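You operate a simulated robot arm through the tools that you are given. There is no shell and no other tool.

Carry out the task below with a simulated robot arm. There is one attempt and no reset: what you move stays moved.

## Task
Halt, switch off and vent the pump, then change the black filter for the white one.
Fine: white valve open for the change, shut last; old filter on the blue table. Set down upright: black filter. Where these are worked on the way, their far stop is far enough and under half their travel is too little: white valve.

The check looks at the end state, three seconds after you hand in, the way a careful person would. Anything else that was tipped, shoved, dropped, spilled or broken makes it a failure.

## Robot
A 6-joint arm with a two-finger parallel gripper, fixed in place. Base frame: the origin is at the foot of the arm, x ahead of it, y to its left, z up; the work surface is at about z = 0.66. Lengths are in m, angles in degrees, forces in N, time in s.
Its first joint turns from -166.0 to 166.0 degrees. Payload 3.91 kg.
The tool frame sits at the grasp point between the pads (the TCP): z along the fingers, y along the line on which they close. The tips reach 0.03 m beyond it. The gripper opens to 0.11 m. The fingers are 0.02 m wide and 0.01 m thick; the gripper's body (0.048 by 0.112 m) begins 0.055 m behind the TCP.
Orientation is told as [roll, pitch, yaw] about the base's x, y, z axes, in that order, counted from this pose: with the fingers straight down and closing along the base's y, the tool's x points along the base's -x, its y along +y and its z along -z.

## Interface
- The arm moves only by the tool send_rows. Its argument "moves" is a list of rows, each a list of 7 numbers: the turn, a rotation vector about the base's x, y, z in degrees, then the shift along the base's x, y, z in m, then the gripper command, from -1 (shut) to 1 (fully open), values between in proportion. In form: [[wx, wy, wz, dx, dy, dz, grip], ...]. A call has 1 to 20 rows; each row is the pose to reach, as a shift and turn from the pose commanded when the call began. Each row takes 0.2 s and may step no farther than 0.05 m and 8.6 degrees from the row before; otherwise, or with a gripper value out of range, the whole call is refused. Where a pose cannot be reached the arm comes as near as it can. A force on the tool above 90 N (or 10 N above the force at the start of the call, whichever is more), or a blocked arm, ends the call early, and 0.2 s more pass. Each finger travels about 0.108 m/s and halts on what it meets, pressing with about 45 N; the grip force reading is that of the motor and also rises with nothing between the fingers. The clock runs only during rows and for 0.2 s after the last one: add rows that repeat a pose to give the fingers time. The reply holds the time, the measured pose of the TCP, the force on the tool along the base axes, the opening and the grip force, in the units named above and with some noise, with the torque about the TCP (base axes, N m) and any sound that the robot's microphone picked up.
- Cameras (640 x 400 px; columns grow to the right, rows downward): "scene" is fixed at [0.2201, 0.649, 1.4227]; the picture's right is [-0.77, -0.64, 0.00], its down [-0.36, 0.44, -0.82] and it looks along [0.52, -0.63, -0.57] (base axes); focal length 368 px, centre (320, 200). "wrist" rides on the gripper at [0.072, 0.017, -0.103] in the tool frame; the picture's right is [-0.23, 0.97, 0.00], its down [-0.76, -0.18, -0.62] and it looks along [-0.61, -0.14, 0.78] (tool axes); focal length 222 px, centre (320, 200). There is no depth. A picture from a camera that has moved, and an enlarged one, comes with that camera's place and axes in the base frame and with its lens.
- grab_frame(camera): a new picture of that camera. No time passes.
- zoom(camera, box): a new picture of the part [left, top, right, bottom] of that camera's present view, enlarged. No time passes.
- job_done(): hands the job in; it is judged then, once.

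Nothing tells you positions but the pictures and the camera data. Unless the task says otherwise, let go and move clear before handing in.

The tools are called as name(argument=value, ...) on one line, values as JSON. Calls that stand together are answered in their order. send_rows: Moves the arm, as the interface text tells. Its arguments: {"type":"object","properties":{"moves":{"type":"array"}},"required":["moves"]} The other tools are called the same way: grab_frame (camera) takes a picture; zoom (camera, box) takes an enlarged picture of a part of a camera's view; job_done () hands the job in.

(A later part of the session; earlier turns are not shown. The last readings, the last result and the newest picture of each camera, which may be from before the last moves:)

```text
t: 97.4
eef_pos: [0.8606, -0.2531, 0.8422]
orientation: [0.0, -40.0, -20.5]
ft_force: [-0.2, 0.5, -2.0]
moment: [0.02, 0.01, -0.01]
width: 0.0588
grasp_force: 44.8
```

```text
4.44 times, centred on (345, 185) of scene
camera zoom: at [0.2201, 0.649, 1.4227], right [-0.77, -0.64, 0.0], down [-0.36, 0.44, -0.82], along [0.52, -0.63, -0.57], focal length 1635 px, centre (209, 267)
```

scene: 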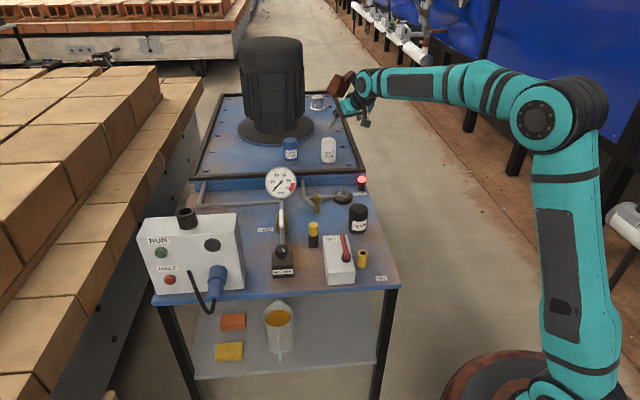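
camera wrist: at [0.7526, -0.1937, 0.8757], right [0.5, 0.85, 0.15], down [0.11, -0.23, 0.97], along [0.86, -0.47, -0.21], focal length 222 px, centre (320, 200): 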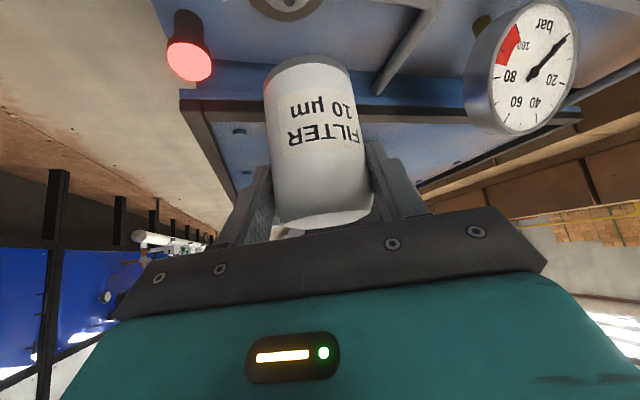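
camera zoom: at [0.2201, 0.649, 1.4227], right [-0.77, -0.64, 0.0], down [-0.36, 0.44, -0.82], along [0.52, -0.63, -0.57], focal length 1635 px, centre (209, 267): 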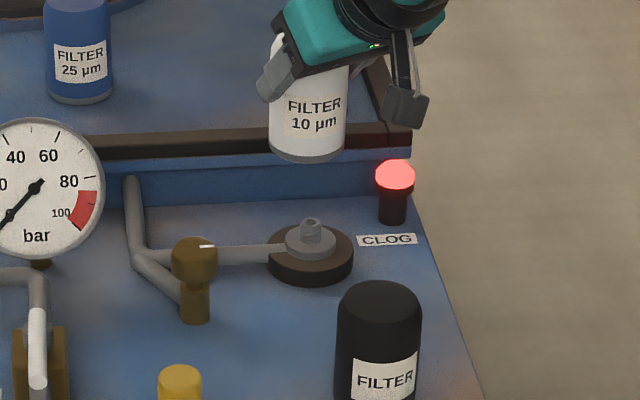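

I'll zoom both views to align the filter with the nipple before lowering.

zoom(camera="wrist", box=[220, 0, 400, 110])

zoom(camera="scene", box=[325, 160, 375, 205])

```text
3.56 times, centred on (310, 55) of wrist
camera zoom: at [0.7526, -0.1937, 0.8757], right [0.5, 0.85, 0.15], down [0.11, -0.23, 0.97], along [0.86, -0.47, -0.21], focal length 790 px, centre (356, 716)
```

zoom: 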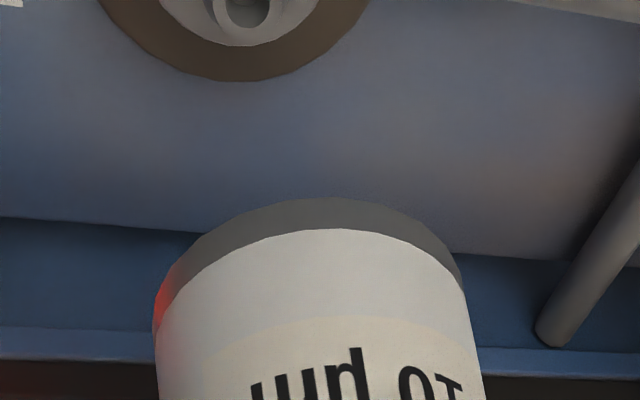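

```text
8.89 times, centred on (350, 182) of scene
camera zoom: at [0.2201, 0.649, 1.4227], right [-0.77, -0.64, 0.0], down [-0.36, 0.44, -0.82], along [0.52, -0.63, -0.57], focal length 3270 px, centre (53, 356)
```

zoom: 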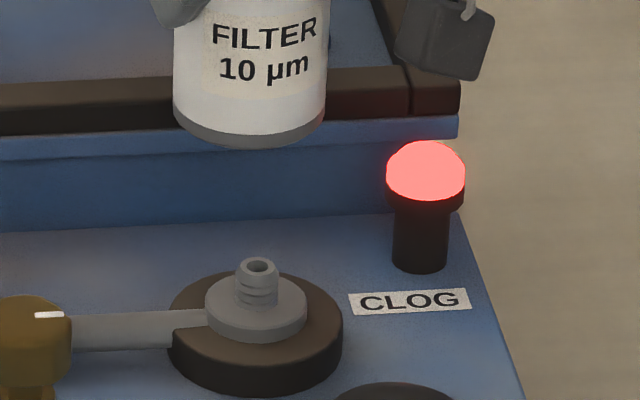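

Combining both views, the filter's axis lies about 13 mm outward of the TCP. I'll shift the hand by (-0.010, +0.003), lower part way, and check the alignment again.

send_rows(moves=[[0, 0, 0, -0.005, 0.0016, 0, -1], [0, 0, 0, -0.01, 0.0032, -0.015, -1], [0, 0, 0, -0.01, 0.0032, -0.035, -1], [0, 0, 0, -0.01, 0.0032, -0.05, -1], [0, 0, 0, -0.01, 0.0032, -0.05, -1]])

grab_frame(camera="wrist")

zoom(camera="wrist", box=[220, 0, 400, 110])

zoom(camera="scene", box=[325, 165, 375, 210])

```text
t: 98.6
eef_pos: [0.8513, -0.2512, 0.7959]
orientation: [0.0, -40.0, -20.5]
ft_force: [0.4, 0.2, -2.4]
moment: [0.03, 0.02, -0.02]
width: 0.0586
grasp_force: 45.0
```

```text
taken
camera wrist: at [0.7432, -0.192, 0.8281], right [0.5, 0.85, 0.15], down [0.11, -0.23, 0.97], along [0.86, -0.47, -0.21], focal length 222 px, centre (320, 200)
```

wrist: 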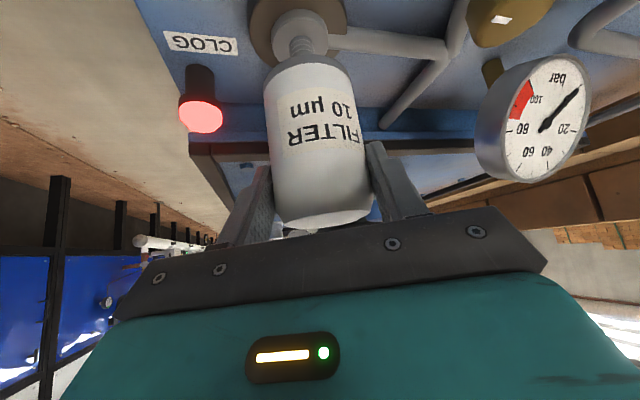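

```text
3.56 times, centred on (310, 55) of wrist
camera zoom: at [0.7432, -0.192, 0.8281], right [0.5, 0.85, 0.15], down [0.11, -0.23, 0.97], along [0.86, -0.47, -0.21], focal length 790 px, centre (356, 716)
```

zoom: 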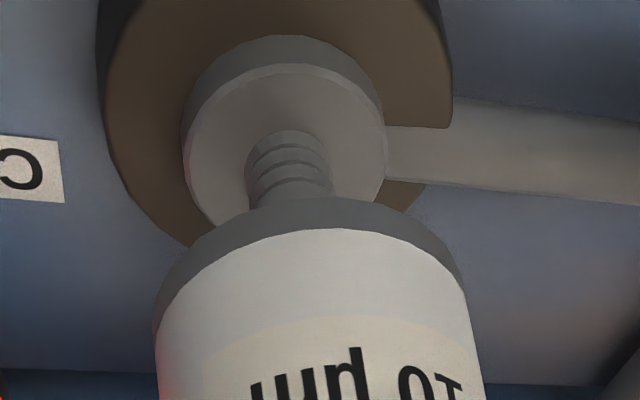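

```text
8.89 times, centred on (350, 188) of scene
camera zoom: at [0.2201, 0.649, 1.4227], right [-0.77, -0.64, 0.0], down [-0.36, 0.44, -0.82], along [0.52, -0.63, -0.57], focal length 3270 px, centre (53, 311)
```

zoom: 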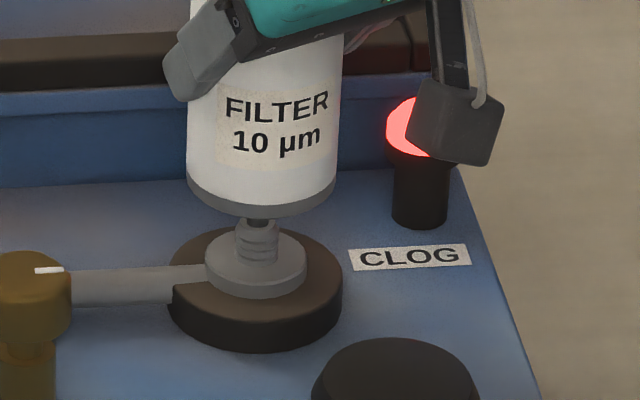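

The alignment is within about 2 mm in both views. I'll make a small correction and lower step by step, watching the force as the nipple enters the filter.

send_rows(moves=[[0, 0, 0, 0.0015, -0.0005, -0.004, -1], [0, 0, 0, 0.0015, -0.0005, -0.009, -1], [0, 0, 0, 0.0015, -0.0005, -0.013, -1]])

send_rows(moves=[[0, 0, 0, 0, 0, -0.002, -1], [0, 0, 0, 0, 0, -0.004, -1]])

zoom(camera="scene", box=[325, 165, 375, 210])

zoom(camera="wrist", box=[220, 0, 400, 110])

```text
t: 99.4
eef_pos: [0.8545, -0.252, 0.7847]
orientation: [0.0, -39.9, -20.5]
ft_force: [0.3, 0.8, -2.1]
moment: [0.02, 0.02, -0.02]
width: 0.0588
grasp_force: 45.2
```

```text
t: 100.0
eef_pos: [0.8542, -0.2515, 0.7791]
orientation: [0.0, -40.0, -20.5]
ft_force: [0.8, -0.4, -2.4]
moment: [0.03, 0.05, -0.02]
width: 0.0587
grasp_force: 45.0
```

```text
8.89 times, centred on (350, 188) of scene
camera zoom: at [0.2201, 0.649, 1.4227], right [-0.77, -0.64, 0.0], down [-0.36, 0.44, -0.82], along [0.52, -0.63, -0.57], focal length 3270 px, centre (53, 311)
```

zoom: 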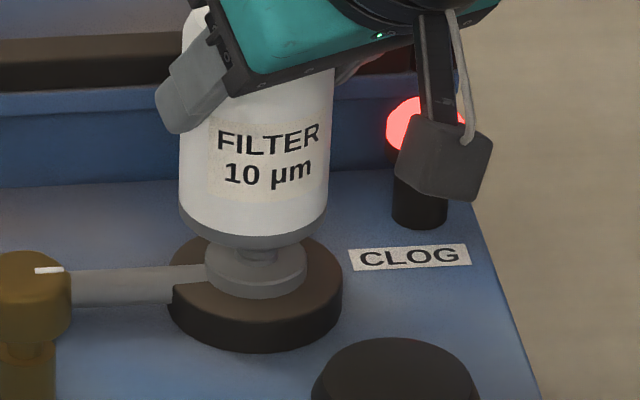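

```text
3.56 times, centred on (310, 55) of wrist
camera zoom: at [0.7466, -0.192, 0.812], right [0.5, 0.85, 0.15], down [0.11, -0.23, 0.97], along [0.86, -0.47, -0.21], focal length 790 px, centre (356, 716)
```

zoom: 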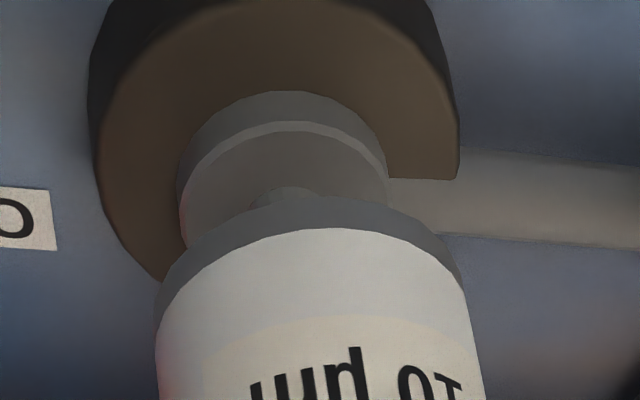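

I'm about 2 mm off laterally at this height. I'll correct by (-0.0006, -0.002) and keep lowering.

send_rows(moves=[[0, 0, 0, -0.0006, -0.002, 0, -1], [0, 0, 0, -0.0006, -0.002, -0.002, -1], [0, 0, 0, -0.0006, -0.002, -0.004, -1]])

zoom(camera="scene", box=[325, 165, 375, 210])

zoom(camera="wrist", box=[220, 0, 400, 110])

```text
t: 100.8
eef_pos: [0.8544, -0.2528, 0.7745]
orientation: [-0.1, -40.0, -20.5]
ft_force: [-0.7, 0.5, -1.7]
moment: [0.03, 0.14, 0.04]
width: 0.0588
grasp_force: 44.8
```

```text
8.89 times, centred on (350, 188) of scene
camera zoom: at [0.2201, 0.649, 1.4227], right [-0.77, -0.64, 0.0], down [-0.36, 0.44, -0.82], along [0.52, -0.63, -0.57], focal length 3270 px, centre (53, 311)
```

zoom: 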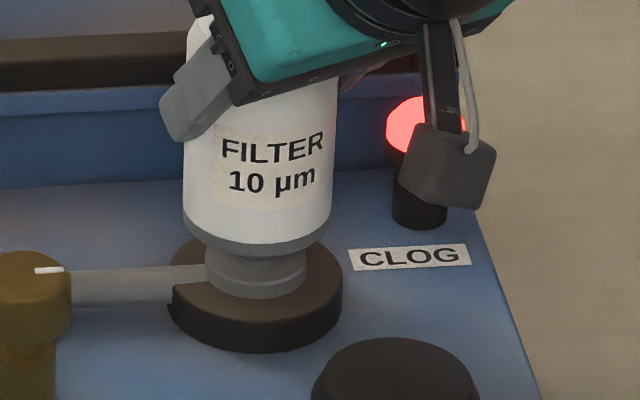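

```text
3.56 times, centred on (310, 55) of wrist
camera zoom: at [0.7457, -0.1937, 0.808], right [0.5, 0.85, 0.15], down [0.11, -0.23, 0.97], along [0.86, -0.47, -0.21], focal length 790 px, centre (356, 716)
```

zoom: 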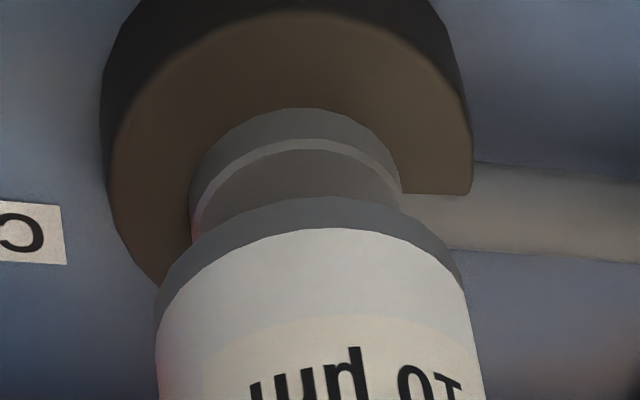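

Both views now show it aligned. I'll continue down in 2 mm steps.

send_rows(moves=[[0, 0, 0, 0, 0, -0.001, -1], [0, 0, 0, 0, 0, -0.002, -1]])

send_rows(moves=[[0, 0, 0, 0, 0, -0.001, -1], [0, 0, 0, 0, 0, -0.002, -1]])

send_rows(moves=[[0, 0, 0, 0, 0, -0.001, -1], [0, 0, 0, 0, 0, -0.002, -1]])

```text
t: 101.4
eef_pos: [0.8536, -0.2511, 0.774]
orientation: [0.0, -40.0, -20.6]
ft_force: [-4.0, 3.0, 2.8]
moment: [0.28, 0.34, 0.04]
width: 0.0588
grasp_force: 44.8
```

```text
t: 102.0
eef_pos: [0.8533, -0.2516, 0.7722]
orientation: [0.0, -40.1, -20.5]
ft_force: [-10.0, 12.1, 12.1]
moment: [0.95, 0.69, 0.05]
width: 0.0587
grasp_force: 44.7
```

```text
t: 102.6
eef_pos: [0.8537, -0.2519, 0.769]
orientation: [-0.1, -40.0, -20.6]
ft_force: [-9.8, 13.1, 1.0]
moment: [1.1, 0.7, 0.11]
width: 0.0589
grasp_force: 45.2
```

The filter is sliding down over the nipple with a mild side load. I'll shift 1 mm with the load and continue.

send_rows(moves=[[0, 0, 0, -0.0006, 0.0009, 0, -1], [0, 0, 0, -0.0008, 0.0012, -0.002, -1]])

send_rows(moves=[[0, 0, 0, 0, 0, -0.001, -1], [0, 0, 0, 0, 0, -0.002, -1]])

zoom(camera="scene", box=[325, 165, 375, 210])

zoom(camera="wrist", box=[220, 0, 400, 110])

```text
t: 103.2
eef_pos: [0.8527, -0.2522, 0.7678]
orientation: [0.0, -40.2, -20.5]
ft_force: [2.5, 4.2, 1.7]
moment: [0.17, 0.02, -0.04]
width: 0.0586
grasp_force: 44.6
```

```text
t: 103.8
eef_pos: [0.8534, -0.2525, 0.7663]
orientation: [0.1, -40.0, -20.5]
ft_force: [2.1, 11.7, 2.4]
moment: [0.81, -0.21, 0.11]
width: 0.0587
grasp_force: 44.5
```

```text
8.89 times, centred on (350, 188) of scene
camera zoom: at [0.2201, 0.649, 1.4227], right [-0.77, -0.64, 0.0], down [-0.36, 0.44, -0.82], along [0.52, -0.63, -0.57], focal length 3270 px, centre (53, 311)
```

zoom: 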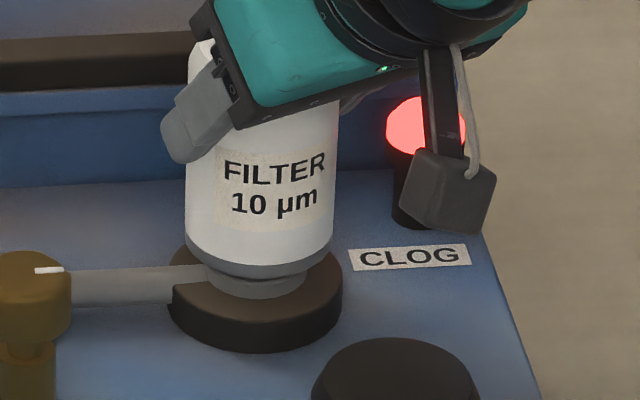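

```text
3.56 times, centred on (310, 55) of wrist
camera zoom: at [0.7446, -0.1934, 0.7983], right [0.5, 0.85, 0.15], down [0.11, -0.23, 0.97], along [0.86, -0.47, -0.21], focal length 790 px, centre (356, 716)
```

zoom: 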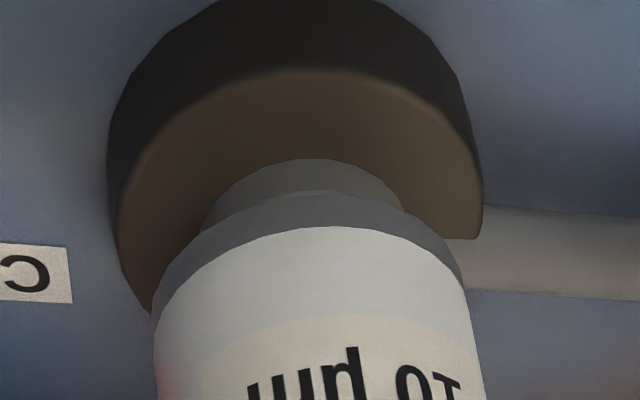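

The nipple is well inside now. I'll continue until it rests on the thread.

send_rows(moves=[[0, 0, 0, 0, 0.0005, -0.001, -1], [0, 0, 0, 0, 0.0008, -0.002, -1]])

send_rows(moves=[[0, 0, 0, 0, 0, -0.001, -1], [0, 0, 0, 0, 0, -0.002, -1]])

send_rows(moves=[[0, 0, 0, 0, 0, -0.001, -1], [0, 0, 0, 0, 0, -0.002, -1]])

```text
t: 104.4
eef_pos: [0.8524, -0.2513, 0.7631]
orientation: [0.0, -39.9, -20.5]
ft_force: [-1.9, 11.3, -3.9]
moment: [0.33, -0.64, 0.1]
width: 0.059
grasp_force: 44.7
```

```text
t: 105.0
eef_pos: [0.8528, -0.2505, 0.7628]
orientation: [0.0, -40.1, -20.5]
ft_force: [0.7, 11.3, 6.5]
moment: [0.81, 0.43, 0.1]
width: 0.0588
grasp_force: 45.1
```

```text
t: 105.6
eef_pos: [0.8508, -0.2514, 0.7614]
orientation: [-0.1, -40.2, -20.5]
ft_force: [3.0, 15.9, 23.5]
moment: [0.91, -0.19, 0.17]
width: 0.059
grasp_force: 45.3
```

It rests on the thread start (TCP z ≈ 0.762, 23 N). I'll ease the load, open slowly, and confirm it stands by itself.

send_rows(moves=[[0, 0, 0, 0, 0.0008, 0.002, -1], [0, 0, 0, 0, 0.001, 0.003, -1], [0, 0, 0, 0, 0.001, 0.003, -1]])

send_rows(moves=[[0, 0, 0, 0, 0, 0, 0.12], [0, 0, 0, 0, 0, 0, 0.25], [0, 0, 0, 0, 0, 0, 0.45], [0, 0, 0, 0, 0, 0, 0.45]])

zoom(camera="scene", box=[310, 150, 390, 215])

grab_frame(camera="wrist")

```text
t: 106.4
eef_pos: [0.8513, -0.251, 0.761]
orientation: [0.0, -40.0, -20.6]
ft_force: [8.9, 4.4, 7.9]
moment: [0.18, -0.9, 0.09]
width: 0.0587
grasp_force: 44.9
```

```text
t: 107.4
eef_pos: [0.853, -0.2493, 0.7622]
orientation: [-0.1, -40.1, -20.6]
ft_force: [0.2, 0.8, 0.2]
moment: [-0.03, 0.03, -0.01]
width: 0.0797
grasp_force: 0.0
```

```text
6.15 times, centred on (350, 182) of scene
camera zoom: at [0.2201, 0.649, 1.4227], right [-0.77, -0.64, 0.0], down [-0.36, 0.44, -0.82], along [0.52, -0.63, -0.57], focal length 2264 px, centre (135, 308)
```

zoom: 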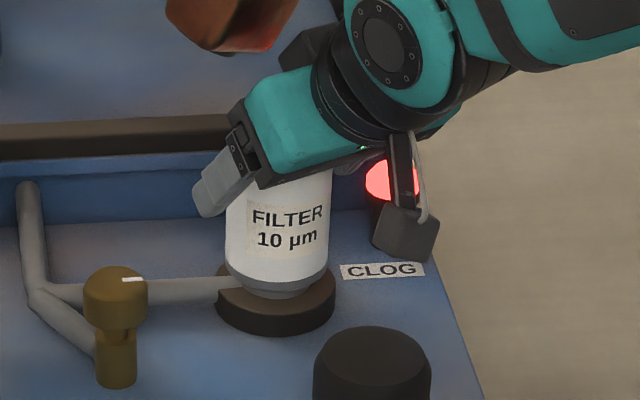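

```text
taken
camera wrist: at [0.7442, -0.1913, 0.7948], right [0.5, 0.85, 0.15], down [0.11, -0.23, 0.97], along [0.86, -0.47, -0.21], focal length 222 px, centre (320, 200)
```

wrist: 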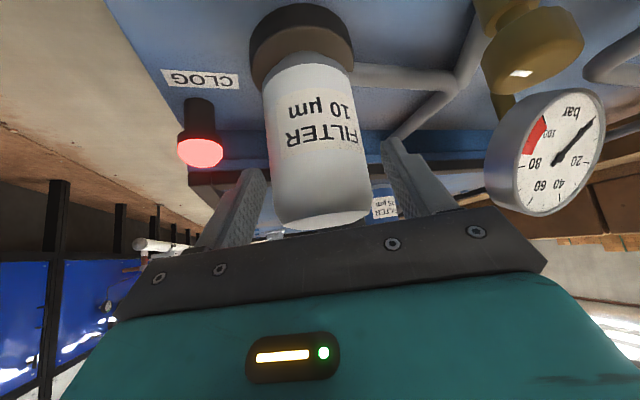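

It stands by itself on the nipple. I'll retreat back along the tool axis and then straighten the tool to vertical.

send_rows(moves=[[0, 0, 0, 0, 0, 0, 1], [0, 0, 0, 0, 0, 0, 1], [0, 0, 0, -0.018, 0.0068, 0.023, 1], [0, 0, 0, -0.042, 0.0158, 0.0536, 1], [0, 0, 0, -0.066, 0.0247, 0.084, 1], [0, 0, 0, -0.08, 0.03, 0.12, 1], [0, 0, 0, -0.08, 0.03, 0.16, 1], [0, 0, 0, -0.08, 0.03, 0.18, 1]])

send_rows(moves=[[2.8, 7.5, 0, 0.01, -0.003, 0.01, 1], [5.6, 15, 0, 0.02, -0.006, 0.01, 1], [8.4, 22.5, 0, 0.03, -0.009, 0.01, 1], [11.2, 30, 0, 0.04, -0.012, 0.01, 1], [14, 37.5, 0, 0.05, -0.015, 0.01, 1], [14, 37.5, 0, 0.05, -0.015, 0.01, 1]])

grab_frame(camera="scene")

grab_frame(camera="wrist")

```text
t: 109.2
eef_pos: [0.7729, -0.2213, 0.9419]
orientation: [0.0, -40.0, -20.5]
ft_force: [0.5, -0.8, 0.7]
moment: [-0.01, -0.03, -0.01]
width: 0.11
grasp_force: 0.1
```

```text
t: 110.6
eef_pos: [0.8235, -0.2357, 0.9508]
orientation: [0.0, 0.1, -20.6]
ft_force: [-0.8, 0.3, 0.5]
moment: [0.03, 0.0, 0.01]
width: 0.11
grasp_force: 0.0
```

```text
taken
```

scene: 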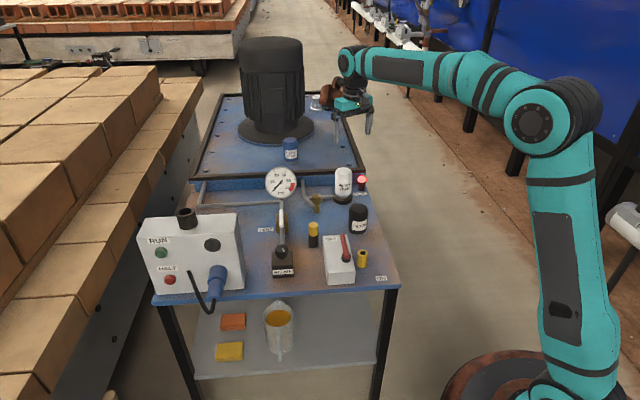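

```text
taken
camera wrist: at [0.7618, -0.1946, 1.0546], right [0.55, 0.83, 0.0], down [0.65, -0.43, 0.62], along [0.52, -0.34, -0.78], focal length 222 px, centre (320, 200)
```

wrist: 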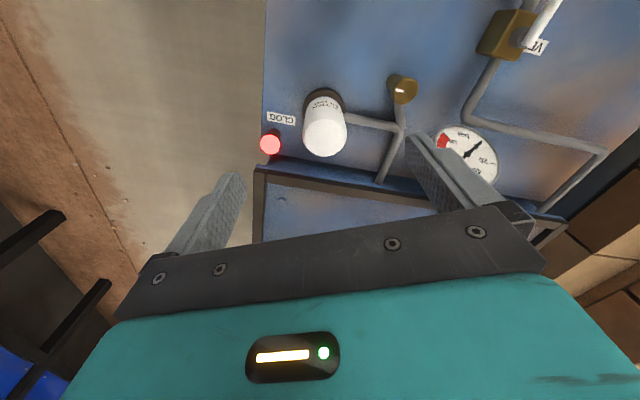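

The white filter stands upright on the seat. Next I'll move over its axis with the tool vertical, yawed to +105°, so I can screw it clockwise in a long stroke.

send_rows(moves=[[0, 0, 8.37, 0.005, -0.002, 0, 1], [0, 0, 16.75, 0.01, -0.004, 0, 1], [0, 0, 25.1, 0.015, -0.006, 0, 1], [0, 0, 33.5, 0.02, -0.009, 0, 1], [0, 0, 41.9, 0.025, -0.011, 0, 1], [0, 0, 50.2, 0.03, -0.014, 0, 1], [0, 0, 58.6, 0.035, -0.016, 0, 1], [0, 0, 67, 0.0419, -0.0195, 0, 1], [0, 0, 75.4, 0.0419, -0.0195, 0, 1], [0, 0, 83.7, 0.0419, -0.0195, 0, 1], [0, 0, 92.1, 0.0419, -0.0195, 0, 1], [0, 0, 100.5, 0.0419, -0.0195, 0, 1], [0, 0, 108.9, 0.0419, -0.0195, 0, 1], [0, 0, 117.2, 0.0419, -0.0195, 0, 1], [0, 0, 125.6, 0.0419, -0.0195, 0, 1], [0, 0, 125.6, 0.0419, -0.0195, -0.04, 1], [0, 0, 125.6, 0.0419, -0.0195, -0.08, 1], [0, 0, 125.6, 0.0419, -0.0195, -0.08, 1]])

grab_frame(camera="wrist")

zoom(camera="scene", box=[290, 110, 400, 220])

```text
t: 114.4
eef_pos: [0.8631, -0.258, 0.8719]
orientation: [0.2, 0.0, 105.1]
ft_force: [0.3, -0.1, 0.7]
moment: [-0.01, 0.0, 0.04]
width: 0.1101
grasp_force: 0.0
```

```text
taken
camera wrist: at [0.8657, -0.3313, 0.9744], right [-1.0, -0.03, 0.0], down [-0.03, 0.78, 0.62], along [-0.02, 0.62, -0.78], focal length 222 px, centre (320, 200)
```

wrist: 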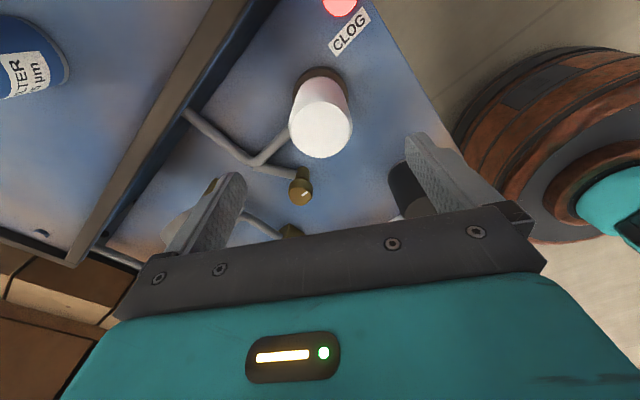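

```text
3.64 times, centred on (345, 165) of scene
camera zoom: at [0.2201, 0.649, 1.4227], right [-0.77, -0.64, 0.0], down [-0.36, 0.44, -0.82], along [0.52, -0.63, -0.57], focal length 1338 px, centre (229, 327)
```

zoom: 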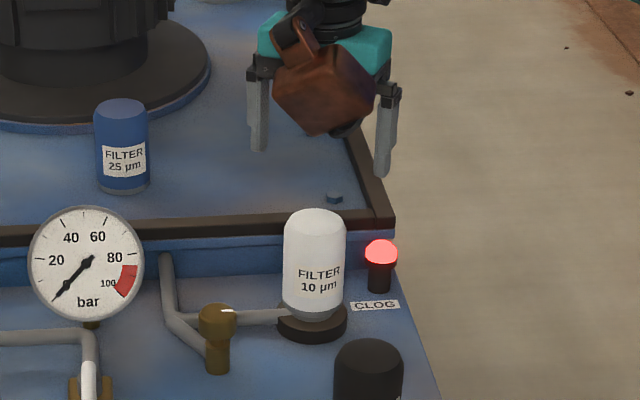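

I'm well centred over the filter. I'll descend and grip it.

send_rows(moves=[[0, 0, 0, -0.0005, 0.0005, -0.04, 1], [0, 0, 0, -0.0005, 0.0005, -0.08, 1], [0, 0, 0, -0.0005, 0.0005, -0.105, 1], [0, 0, 0, -0.0005, 0.0005, -0.1205, 1], [0, 0, 0, -0.0005, 0.0005, -0.1205, 1]])

grab_frame(camera="wrist")

zoom(camera="scene", box=[305, 145, 395, 215])

```text
t: 115.6
eef_pos: [0.865, -0.2545, 0.7539]
orientation: [0.0, 0.0, 105.1]
ft_force: [-0.4, 0.4, 0.8]
moment: [0.02, 0.01, 0.0]
width: 0.1099
grasp_force: 0.0
```

```text
taken
camera wrist: at [0.8668, -0.3282, 0.857], right [-1.0, -0.03, 0.0], down [-0.03, 0.78, 0.62], along [-0.02, 0.62, -0.78], focal length 222 px, centre (320, 200)
```

wrist: 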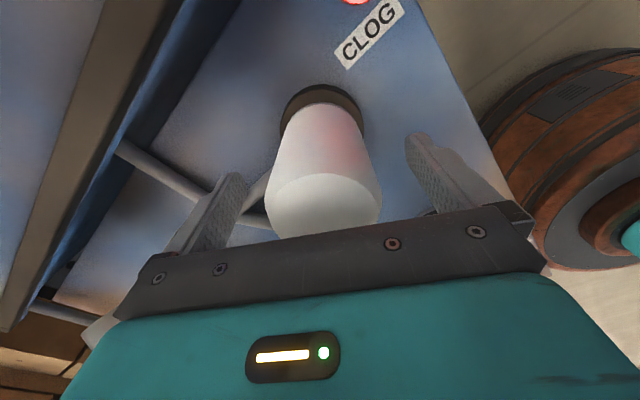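

```text
5.71 times, centred on (350, 180) of scene
camera zoom: at [0.2201, 0.649, 1.4227], right [-0.77, -0.64, 0.0], down [-0.36, 0.44, -0.82], along [0.52, -0.63, -0.57], focal length 2102 px, centre (149, 314)
```

zoom: 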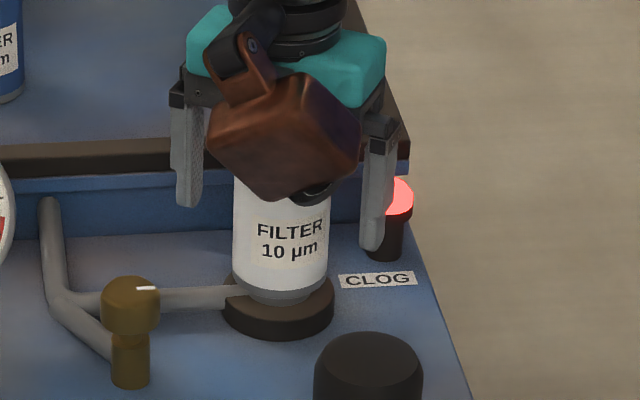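

send_rows(moves=[[0, 0, 0, 0, 0, 0, 0.3], [0, 0, 0, 0, 0, 0, 0.1], [0, 0, 0, 0, 0, 0, -1], [0, 0, 0, 0, 0, 0, -1], [0, 0, 0, 0, 0, 0, -1]])

zoom(camera="scene", box=[325, 165, 375, 210])

```text
t: 116.8
eef_pos: [0.8631, -0.2555, 0.7543]
orientation: [0.2, 0.0, 105.0]
ft_force: [-26.4, -7.4, -0.7]
moment: [-0.24, 0.52, -0.01]
width: 0.0588
grasp_force: 44.8
```

```text
8.89 times, centred on (350, 188) of scene
camera zoom: at [0.2201, 0.649, 1.4227], right [-0.77, -0.64, 0.0], down [-0.36, 0.44, -0.82], along [0.52, -0.63, -0.57], focal length 3270 px, centre (53, 311)
```

zoom: 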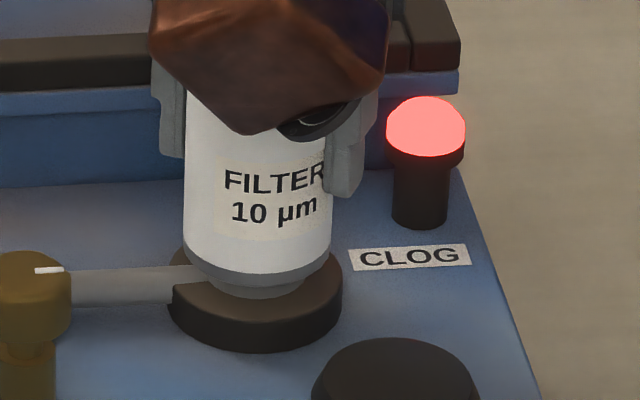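

Gripped. I'll relieve the side load by 1.5 mm and turn clockwise with a light downward press.

send_rows(moves=[[0, 0, 0, -0.0015, -0.0004, -0.001, -1], [0, 0, 0, -0.0015, -0.0004, -0.002, -1], [0, 0, -7, -0.0015, -0.0004, -0.002, -1], [0, 0, -14, -0.0015, -0.0004, -0.002, -1], [0, 0, -21, -0.0015, -0.0004, -0.0022, -1], [0, 0, -28, -0.0015, -0.0004, -0.0023, -1], [0, 0, -35, -0.0015, -0.0004, -0.0024, -1], [0, 0, -42, -0.0015, -0.0004, -0.0025, -1], [0, 0, -49, -0.0015, -0.0004, -0.0026, -1], [0, 0, -56, -0.0015, -0.0004, -0.0027, -1], [0, 0, -63, -0.0015, -0.0004, -0.0028, -1], [0, 0, -70, -0.0015, -0.0004, -0.0029, -1], [0, 0, -77, -0.0015, -0.0004, -0.003, -1], [0, 0, -77, -0.0015, -0.0004, -0.003, -1]])

zoom(camera="scene", box=[325, 165, 375, 210])

```text
t: 119.8
eef_pos: [0.8623, -0.2539, 0.7499]
orientation: [-0.1, 0.0, 27.9]
ft_force: [11.6, -11.1, 36.3]
moment: [-0.12, -0.18, -0.02]
width: 0.0583
grasp_force: 44.4
```

```text
8.89 times, centred on (350, 188) of scene
camera zoom: at [0.2201, 0.649, 1.4227], right [-0.77, -0.64, 0.0], down [-0.36, 0.44, -0.82], along [0.52, -0.63, -0.57], focal length 3270 px, centre (53, 311)
```

zoom: 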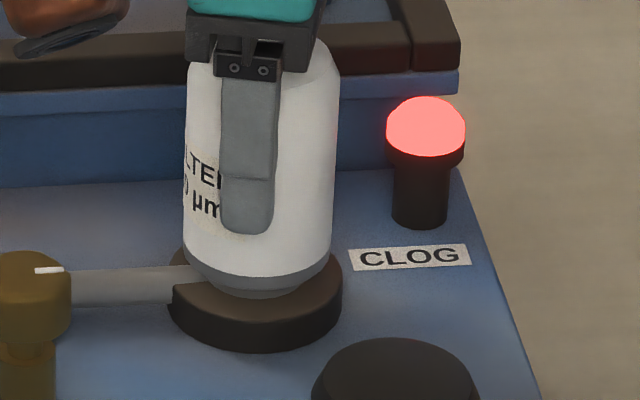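

It's turning with the gripper under a 36 N press. I'll continue the clockwise stroke.

send_rows(moves=[[0, 0, -7, 0, 0, 0, -1], [0, 0, -14, 0, 0, 0, -1], [0, 0, -21, 0, 0, 0, -1], [0, 0, -28, 0, 0, 0, -1], [0, 0, -35, 0, 0, 0, -1], [0, 0, -42, 0, 0, 0, -1], [0, 0, -49, 0, 0, 0, -1], [0, 0, -56, 0, 0, 0, -1], [0, 0, -63, 0, 0, 0, -1], [0, 0, -70, 0, 0, 0, -1], [0, 0, -77, 0, 0, 0, -1], [0, 0, -84, 0, 0, 0, -1], [0, 0, -91, 0, 0, 0, -1], [0, 0, -98, 0, 0, 0, -1], [0, 0, -105, 0, 0, 0, -1], [0, 0, -112, 0, 0, 0, -1], [0, 0, -119, 0, 0, 0, -1], [0, 0, -123, 0, 0, 0, -1], [0, 0, -123, 0, 0, 0, -1]])

zoom(camera="scene", box=[325, 165, 375, 210])

```text
t: 123.8
eef_pos: [0.8628, -0.254, 0.7479]
orientation: [-0.1, 0.0, -94.9]
ft_force: [-11.4, 14.5, -4.6]
moment: [1.14, 0.07, -0.03]
width: 0.0583
grasp_force: 45.0
```

```text
8.89 times, centred on (350, 188) of scene
camera zoom: at [0.2201, 0.649, 1.4227], right [-0.77, -0.64, 0.0], down [-0.36, 0.44, -0.82], along [0.52, -0.63, -0.57], focal length 3270 px, centre (53, 311)
```

zoom: 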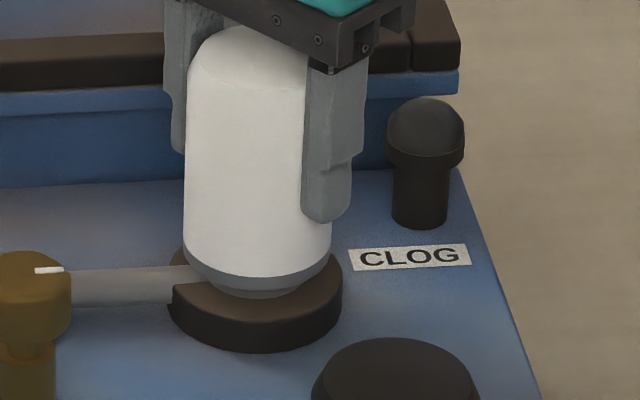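

The CLOG lamp went out and the thread pulled the filter down, so it's engaging. I'll take a second stroke to tighten: release, spin back, regrip.

send_rows(moves=[[0, 0, 0, 0, 0, 0, 0.4], [0, 0, 0, 0, 0, 0, 1], [0, 0, 0, 0, 0, 0, 1], [0, 0, 8.3, 0, 0, 0, 1], [0, 0, 16.6, 0, 0, 0, 1], [0, 0, 24.9, 0, 0, 0, 1], [0, 0, 33.2, 0, 0, 0, 1], [0, 0, 41.5, 0, 0, 0, 1], [0, 0, 49.8, 0, 0, 0, 1], [0, 0, 58.1, 0, 0, 0, 1], [0, 0, 66.4, 0, 0, 0, 1], [0, 0, 74.7, 0, 0, 0, 1], [0, 0, 83, 0, 0, 0, 1], [0, 0, 91.3, 0, 0, 0, 1], [0, 0, 99.6, 0, 0, 0, 1], [0, 0, 107.9, 0, 0, 0, 1], [0, 0, 116.2, 0, 0, 0, 1], [0, 0, 124.5, 0, 0, 0, 1], [0, 0, 132.8, 0, 0, 0, 1]])

send_rows(moves=[[0, 0, 8.3, 0, 0, 0, 1], [0, 0, 16.6, 0, 0, 0, 1], [0, 0, 24.9, 0, 0, 0, 1], [0, 0, 33.2, 0, 0, 0, 1], [0, 0, 41.5, 0, 0, 0, 1], [0, 0, 49.8, 0, 0, 0, 1], [0, 0, 58.1, 0, 0, 0, 1], [0, 0, 66.4, 0, 0, 0, 1], [0, 0, 66.4, 0, 0, 0, 1]])

zoom(camera="scene", box=[305, 145, 395, 215])

grab_frame(camera="wrist")

```text
t: 127.8
eef_pos: [0.8643, -0.2564, 0.7494]
orientation: [0.1, 0.1, 37.9]
ft_force: [-1.5, -0.4, 0.1]
moment: [-0.01, 0.0, 0.04]
width: 0.1101
grasp_force: 0.1
```

```text
t: 129.8
eef_pos: [0.8636, -0.2551, 0.7489]
orientation: [0.0, -0.1, 104.5]
ft_force: [-0.1, 0.6, 0.5]
moment: [0.0, 0.01, -0.01]
width: 0.1099
grasp_force: 0.1
```

```text
5.71 times, centred on (350, 180) of scene
camera zoom: at [0.2201, 0.649, 1.4227], right [-0.77, -0.64, 0.0], down [-0.36, 0.44, -0.82], along [0.52, -0.63, -0.57], focal length 2102 px, centre (149, 314)
```

zoom: 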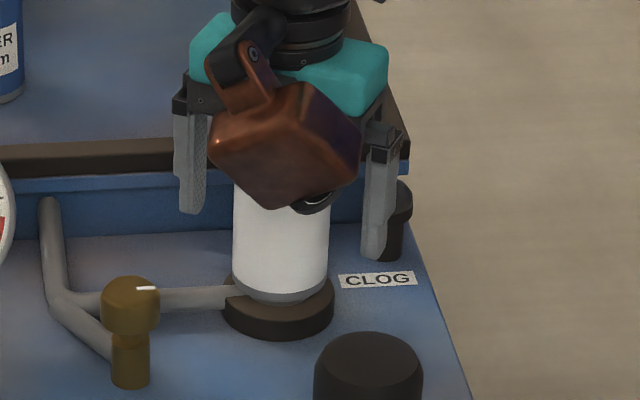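

```text
taken
camera wrist: at [0.8645, -0.3291, 0.8517], right [-1.0, -0.02, 0.0], down [-0.02, 0.78, 0.62], along [-0.01, 0.62, -0.78], focal length 222 px, centre (320, 200)
```

wrist: 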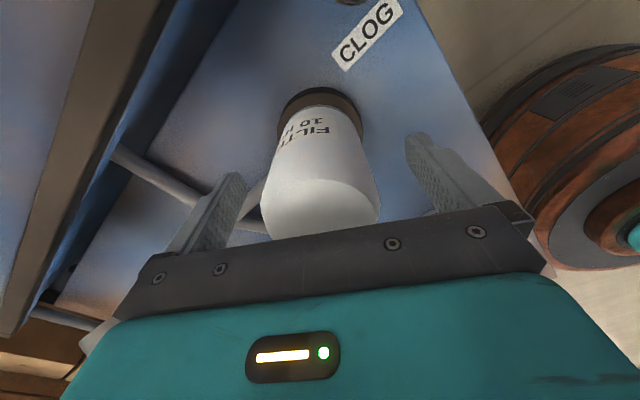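

send_rows(moves=[[0, 0, 0, 0, 0, 0, 0.2], [0, 0, 0, 0, 0, 0, -1], [0, 0, 0, 0, 0, 0, -1], [0, 0, 0, 0, 0, 0, -1], [0, 0, -7, 0, 0, -0.0001, -1], [0, 0, -14, 0, 0, -0.0002, -1], [0, 0, -21, 0, 0, -0.0003, -1], [0, 0, -28, 0, 0, -0.0004, -1], [0, 0, -35, 0, 0, -0.0005, -1], [0, 0, -42, 0, 0, -0.0006, -1], [0, 0, -49, 0, 0, -0.0007, -1], [0, 0, -56, 0, 0, -0.0008, -1], [0, 0, -63, 0, 0, -0.0009, -1], [0, 0, -63, 0, 0, -0.0009, -1]])

zoom(camera="scene", box=[325, 165, 375, 210])

```text
t: 132.8
eef_pos: [0.8633, -0.2549, 0.7483]
orientation: [0.0, 0.0, 41.2]
ft_force: [-13.9, 8.2, -1.5]
moment: [-0.37, -0.47, 0.0]
width: 0.0588
grasp_force: 44.9
```

```text
8.89 times, centred on (350, 188) of scene
camera zoom: at [0.2201, 0.649, 1.4227], right [-0.77, -0.64, 0.0], down [-0.36, 0.44, -0.82], along [0.52, -0.63, -0.57], focal length 3270 px, centre (53, 311)
```

zoom: 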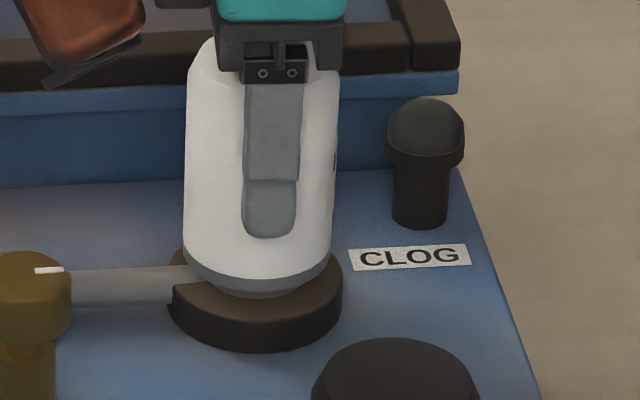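

Torque is still low at about 263° turned. I'll continue clockwise.

send_rows(moves=[[0, 0, -7, 0, 0, -0.0001, -1], [0, 0, -14, 0, 0, -0.0002, -1], [0, 0, -21, 0, 0, -0.0002, -1], [0, 0, -28, 0, 0, -0.0003, -1], [0, 0, -35, 0, 0, -0.0004, -1], [0, 0, -42, 0, 0, -0.0004, -1], [0, 0, -49, 0, 0, -0.0005, -1], [0, 0, -49, 0, 0, -0.0005, -1]])

send_rows(moves=[[0, 0, -7, 0, 0, -0.0001, -1], [0, 0, -14, 0, 0, -0.0002, -1], [0, 0, -21, 0, 0, -0.0002, -1], [0, 0, -28, 0, 0, -0.0003, -1], [0, 0, -35, 0, 0, -0.0004, -1], [0, 0, -42, 0, 0, -0.0004, -1], [0, 0, -42, 0, 0, -0.0005, -1]])

zoom(camera="scene", box=[325, 165, 375, 210])

```text
t: 134.6
eef_pos: [0.8626, -0.2545, 0.7472]
orientation: [0.0, -0.1, -7.8]
ft_force: [-0.4, 9.6, 11.3]
moment: [0.79, 0.12, 0.71]
width: 0.0588
grasp_force: 45.4
```

```text
t: 136.2
eef_pos: [0.8627, -0.2537, 0.7476]
orientation: [0.0, 0.0, -49.8]
ft_force: [6.2, 12.4, 11.3]
moment: [0.25, -0.38, 1.13]
width: 0.0592
grasp_force: 44.9
```

```text
8.89 times, centred on (350, 188) of scene
camera zoom: at [0.2201, 0.649, 1.4227], right [-0.77, -0.64, 0.0], down [-0.36, 0.44, -0.82], along [0.52, -0.63, -0.57], focal length 3270 px, centre (53, 311)
```

zoom: 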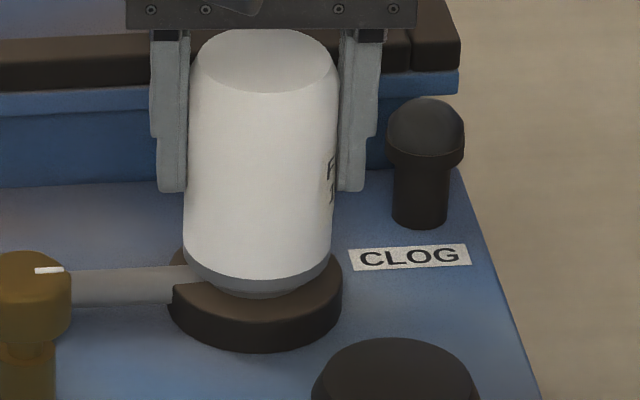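

Torque rose to 1.1 N·m and the pads began slipping on the filter, so it feels tight. I'll compare the seating height with how the old filter sat.

zoom(camera="scene", box=[330, 185, 365, 210])

grab_frame(camera="wrist")

```text
16.00 times, centred on (348, 198) of scene
camera zoom: at [0.2201, 0.649, 1.4227], right [-0.77, -0.64, 0.0], down [-0.36, 0.44, -0.82], along [0.52, -0.63, -0.57], focal length 5885 px, centre (-120, 240)
```

zoom: 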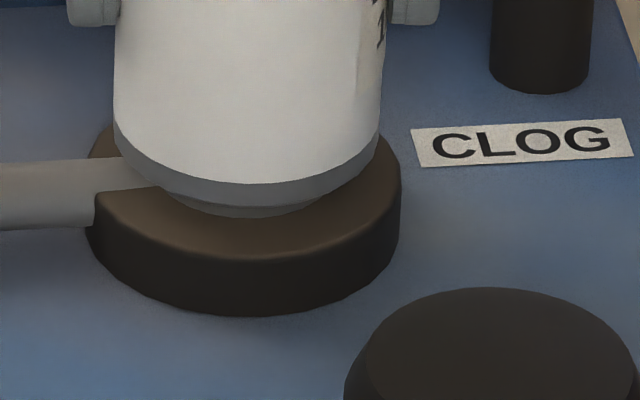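

```text
taken
camera wrist: at [0.8283, -0.1878, 0.8511], right [0.89, 0.46, 0.0], down [0.36, -0.7, 0.62], along [0.28, -0.56, -0.78], focal length 222 px, centre (320, 200)
```

wrist: 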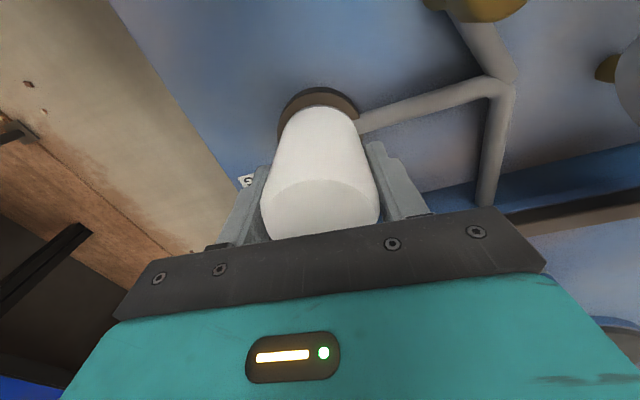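

The ring now sits right down on the flange, lower than where the old one was when loose. The white filter is installed and tight, so I'll release and lift clear.

send_rows(moves=[[0, 0, 0, 0, 0, 0, 0.2], [0, 0, 0, 0, 0, 0, 0.6], [0, 0, 0, 0, 0, 0, 1], [0, 0, 0, 0, 0, 0, 1], [0, 0, 0, 0, 0, 0.03, 1], [0, 0, 0, 0, 0, 0.07, 1], [0, 0, 0, 0, 0, 0.115, 1], [0, 0, 0, 0, 0, 0.16, 1], [0, 0, 0, 0, 0, 0.19, 1], [0, 0, 0, 0, 0, 0.19, 1]])

grab_frame(camera="scene")

zoom(camera="scene", box=[250, 150, 400, 250])

grab_frame(camera="wrist")

```text
t: 138.4
eef_pos: [0.8608, -0.2553, 0.9369]
orientation: [0.0, -0.1, -49.7]
ft_force: [0.6, 0.1, -0.2]
moment: [0.01, 0.01, 0.01]
width: 0.11
grasp_force: 0.0
```

```text
taken
```

scene: 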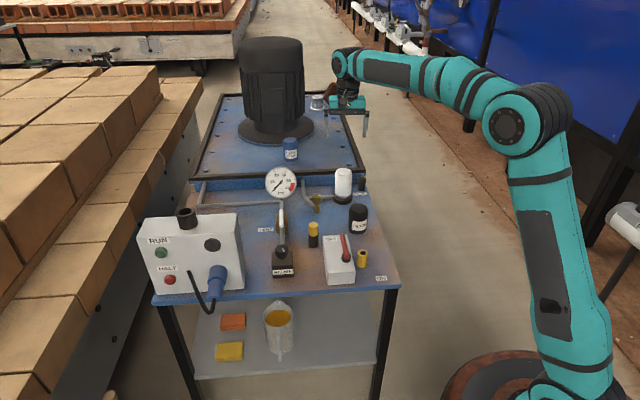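

```text
4.00 times, centred on (325, 200) of scene
camera zoom: at [0.2201, 0.649, 1.4227], right [-0.77, -0.64, 0.0], down [-0.36, 0.44, -0.82], along [0.52, -0.63, -0.57], focal length 1471 px, centre (300, 200)
```

zoom: 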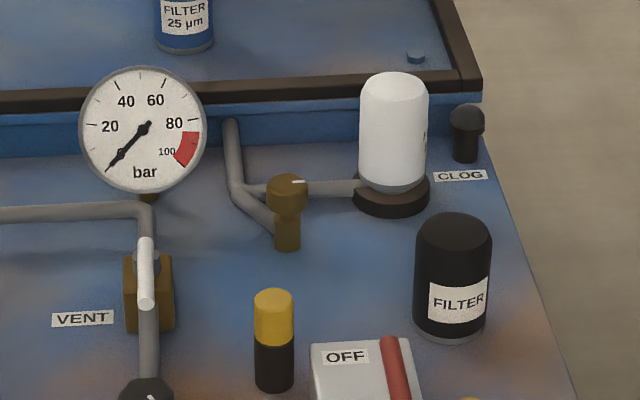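

```text
taken
camera wrist: at [0.8274, -0.1886, 1.0403], right [0.89, 0.46, 0.0], down [0.36, -0.7, 0.62], along [0.28, -0.55, -0.78], focal length 222 px, centre (320, 200)
```

wrist: 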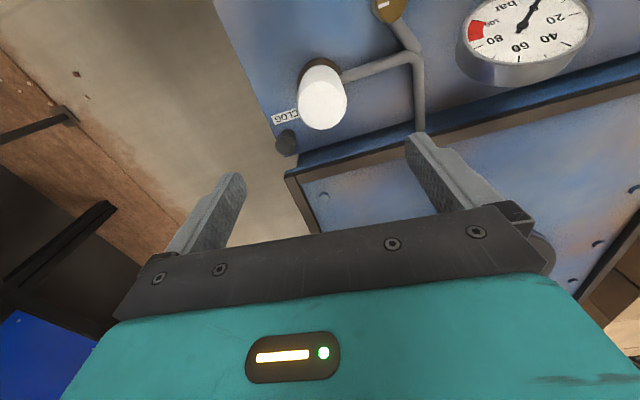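

The white filter is upright on its seat, CLOG is off, the gauge reads 0, and the black filter stands on the table. Last is shutting the vent: I'll close the fingers and go to the right-hand side of the open lever.

send_rows(moves=[[0, 0, 2, -0.001, 0.045, 0, 0], [0, 0, 3.8, -0.0025, 0.09, 0, -1], [0, 0, 3.8, -0.004, 0.135, 0, -1], [0, 0, 3.8, -0.005, 0.18, 0, -1], [0, 0, 3.8, -0.0065, 0.225, 0, -1], [0, 0, 3.8, -0.0075, 0.2709, 0, -1], [0, 0, 3.8, -0.0075, 0.2709, -0.04, -1], [0, 0, 3.8, -0.0075, 0.2709, -0.08, -1], [0, 0, 3.8, -0.0075, 0.2709, -0.08, -1]])

grab_frame(camera="wrist")

zoom(camera="scene", box=[230, 140, 350, 250])

```text
t: 140.4
eef_pos: [0.8567, 0.0148, 0.8584]
orientation: [-0.1, 0.0, -45.9]
ft_force: [-0.8, -0.2, 1.1]
moment: [0.04, -0.03, -0.01]
width: 0.0
grasp_force: 37.6
```

```text
taken
camera wrist: at [0.8182, 0.079, 0.9613], right [0.86, 0.51, 0.0], down [0.4, -0.67, 0.62], along [0.32, -0.53, -0.78], focal length 222 px, centre (320, 200)
```

wrist: 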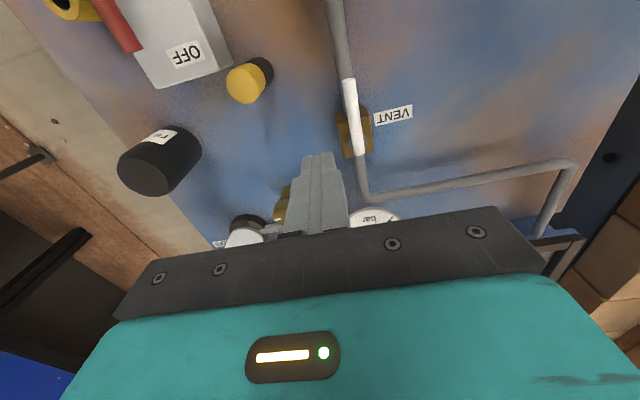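

```text
3.64 times, centred on (290, 195) of scene
camera zoom: at [0.2201, 0.649, 1.4227], right [-0.77, -0.64, 0.0], down [-0.36, 0.44, -0.82], along [0.52, -0.63, -0.57], focal length 1338 px, centre (429, 218)
```

zoom: 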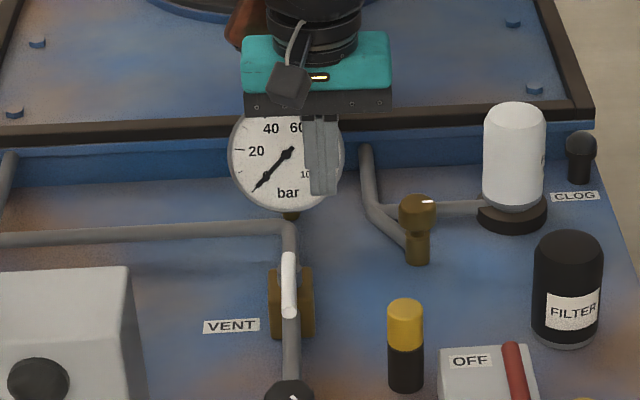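

The lever lies along the pipe, with its tip at (0.865, 0.054). I'll lower the fingertips beside it.

send_rows(moves=[[0, 0, 0, 0, 0, -0.04, -1], [0, 0, 0, 0, 0, -0.08, -1], [0, 0, 0, 0, 0, -0.105, -1], [0, 0, 0, 0, 0, -0.1176, -1], [0, 0, 0, 0, 0, -0.1176, -1]])

zoom(camera="wrist", box=[180, 40, 460, 240])

zoom(camera="scene", box=[230, 140, 350, 250])

```text
t: 141.6
eef_pos: [0.8556, 0.0158, 0.7388]
orientation: [0.0, 0.0, -45.9]
ft_force: [-0.1, -0.2, 0.2]
moment: [0.0, 0.0, 0.02]
width: 0.0
grasp_force: 37.9
```

```text
2.00 times, centred on (320, 140) of wrist
camera zoom: at [0.8169, 0.0797, 0.8412], right [0.86, 0.51, 0.0], down [0.4, -0.67, 0.62], along [0.32, -0.53, -0.78], focal length 444 px, centre (320, 320)
```

zoom: 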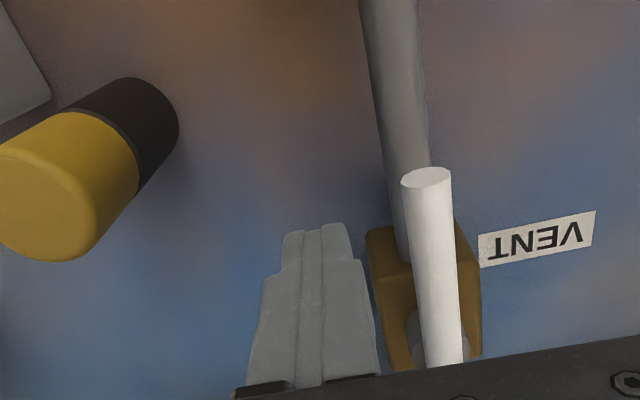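

```text
3.64 times, centred on (290, 195) of scene
camera zoom: at [0.2201, 0.649, 1.4227], right [-0.77, -0.64, 0.0], down [-0.36, 0.44, -0.82], along [0.52, -0.63, -0.57], focal length 1338 px, centre (429, 218)
```

zoom: 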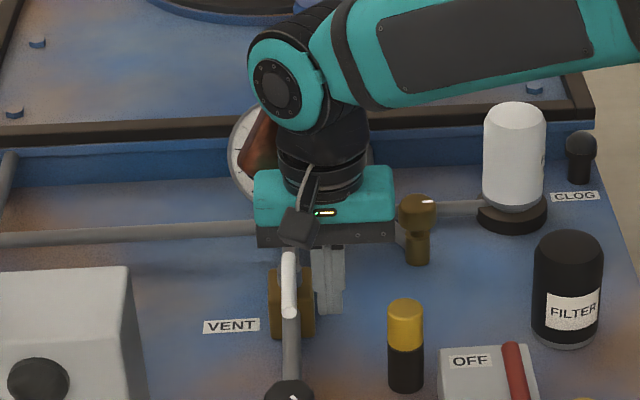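

The fingers are on the right-hand side of the lever. I'll swing it clockwise back toward shut, first half.

send_rows(moves=[[0, 0, 0, 0.007, 0.0066, 0, -1], [0, 0, 0, 0.0137, 0.0132, 0, -1], [0, 0, 0, 0.0167, 0.0183, 0, -1], [0, 0, 0, 0.0197, 0.0233, 0, -1], [0, 0, 0, 0.0242, 0.0277, 0, -1], [0, 0, 0, 0.0287, 0.0321, 0, -1], [0, 0, 0, 0.0346, 0.0354, 0, -1], [0, 0, 0, 0.0406, 0.0387, 0, -1]])

zoom(camera="wrist", box=[180, 40, 460, 240])

```text
t: 143.4
eef_pos: [0.8956, 0.0559, 0.7398]
orientation: [-0.1, 0.0, -45.9]
ft_force: [0.6, 0.1, 0.1]
moment: [-0.02, 0.03, 0.04]
width: 0.0
grasp_force: 37.8
```

```text
2.00 times, centred on (320, 140) of wrist
camera zoom: at [0.8579, 0.1198, 0.8425], right [0.86, 0.52, 0.0], down [0.4, -0.67, 0.62], along [0.32, -0.53, -0.78], focal length 444 px, centre (320, 320)
```

zoom: 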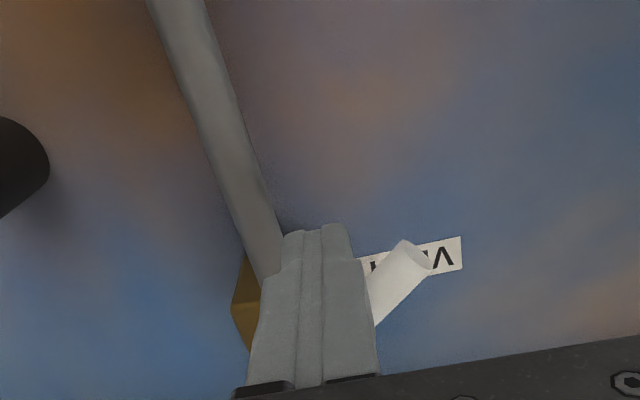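

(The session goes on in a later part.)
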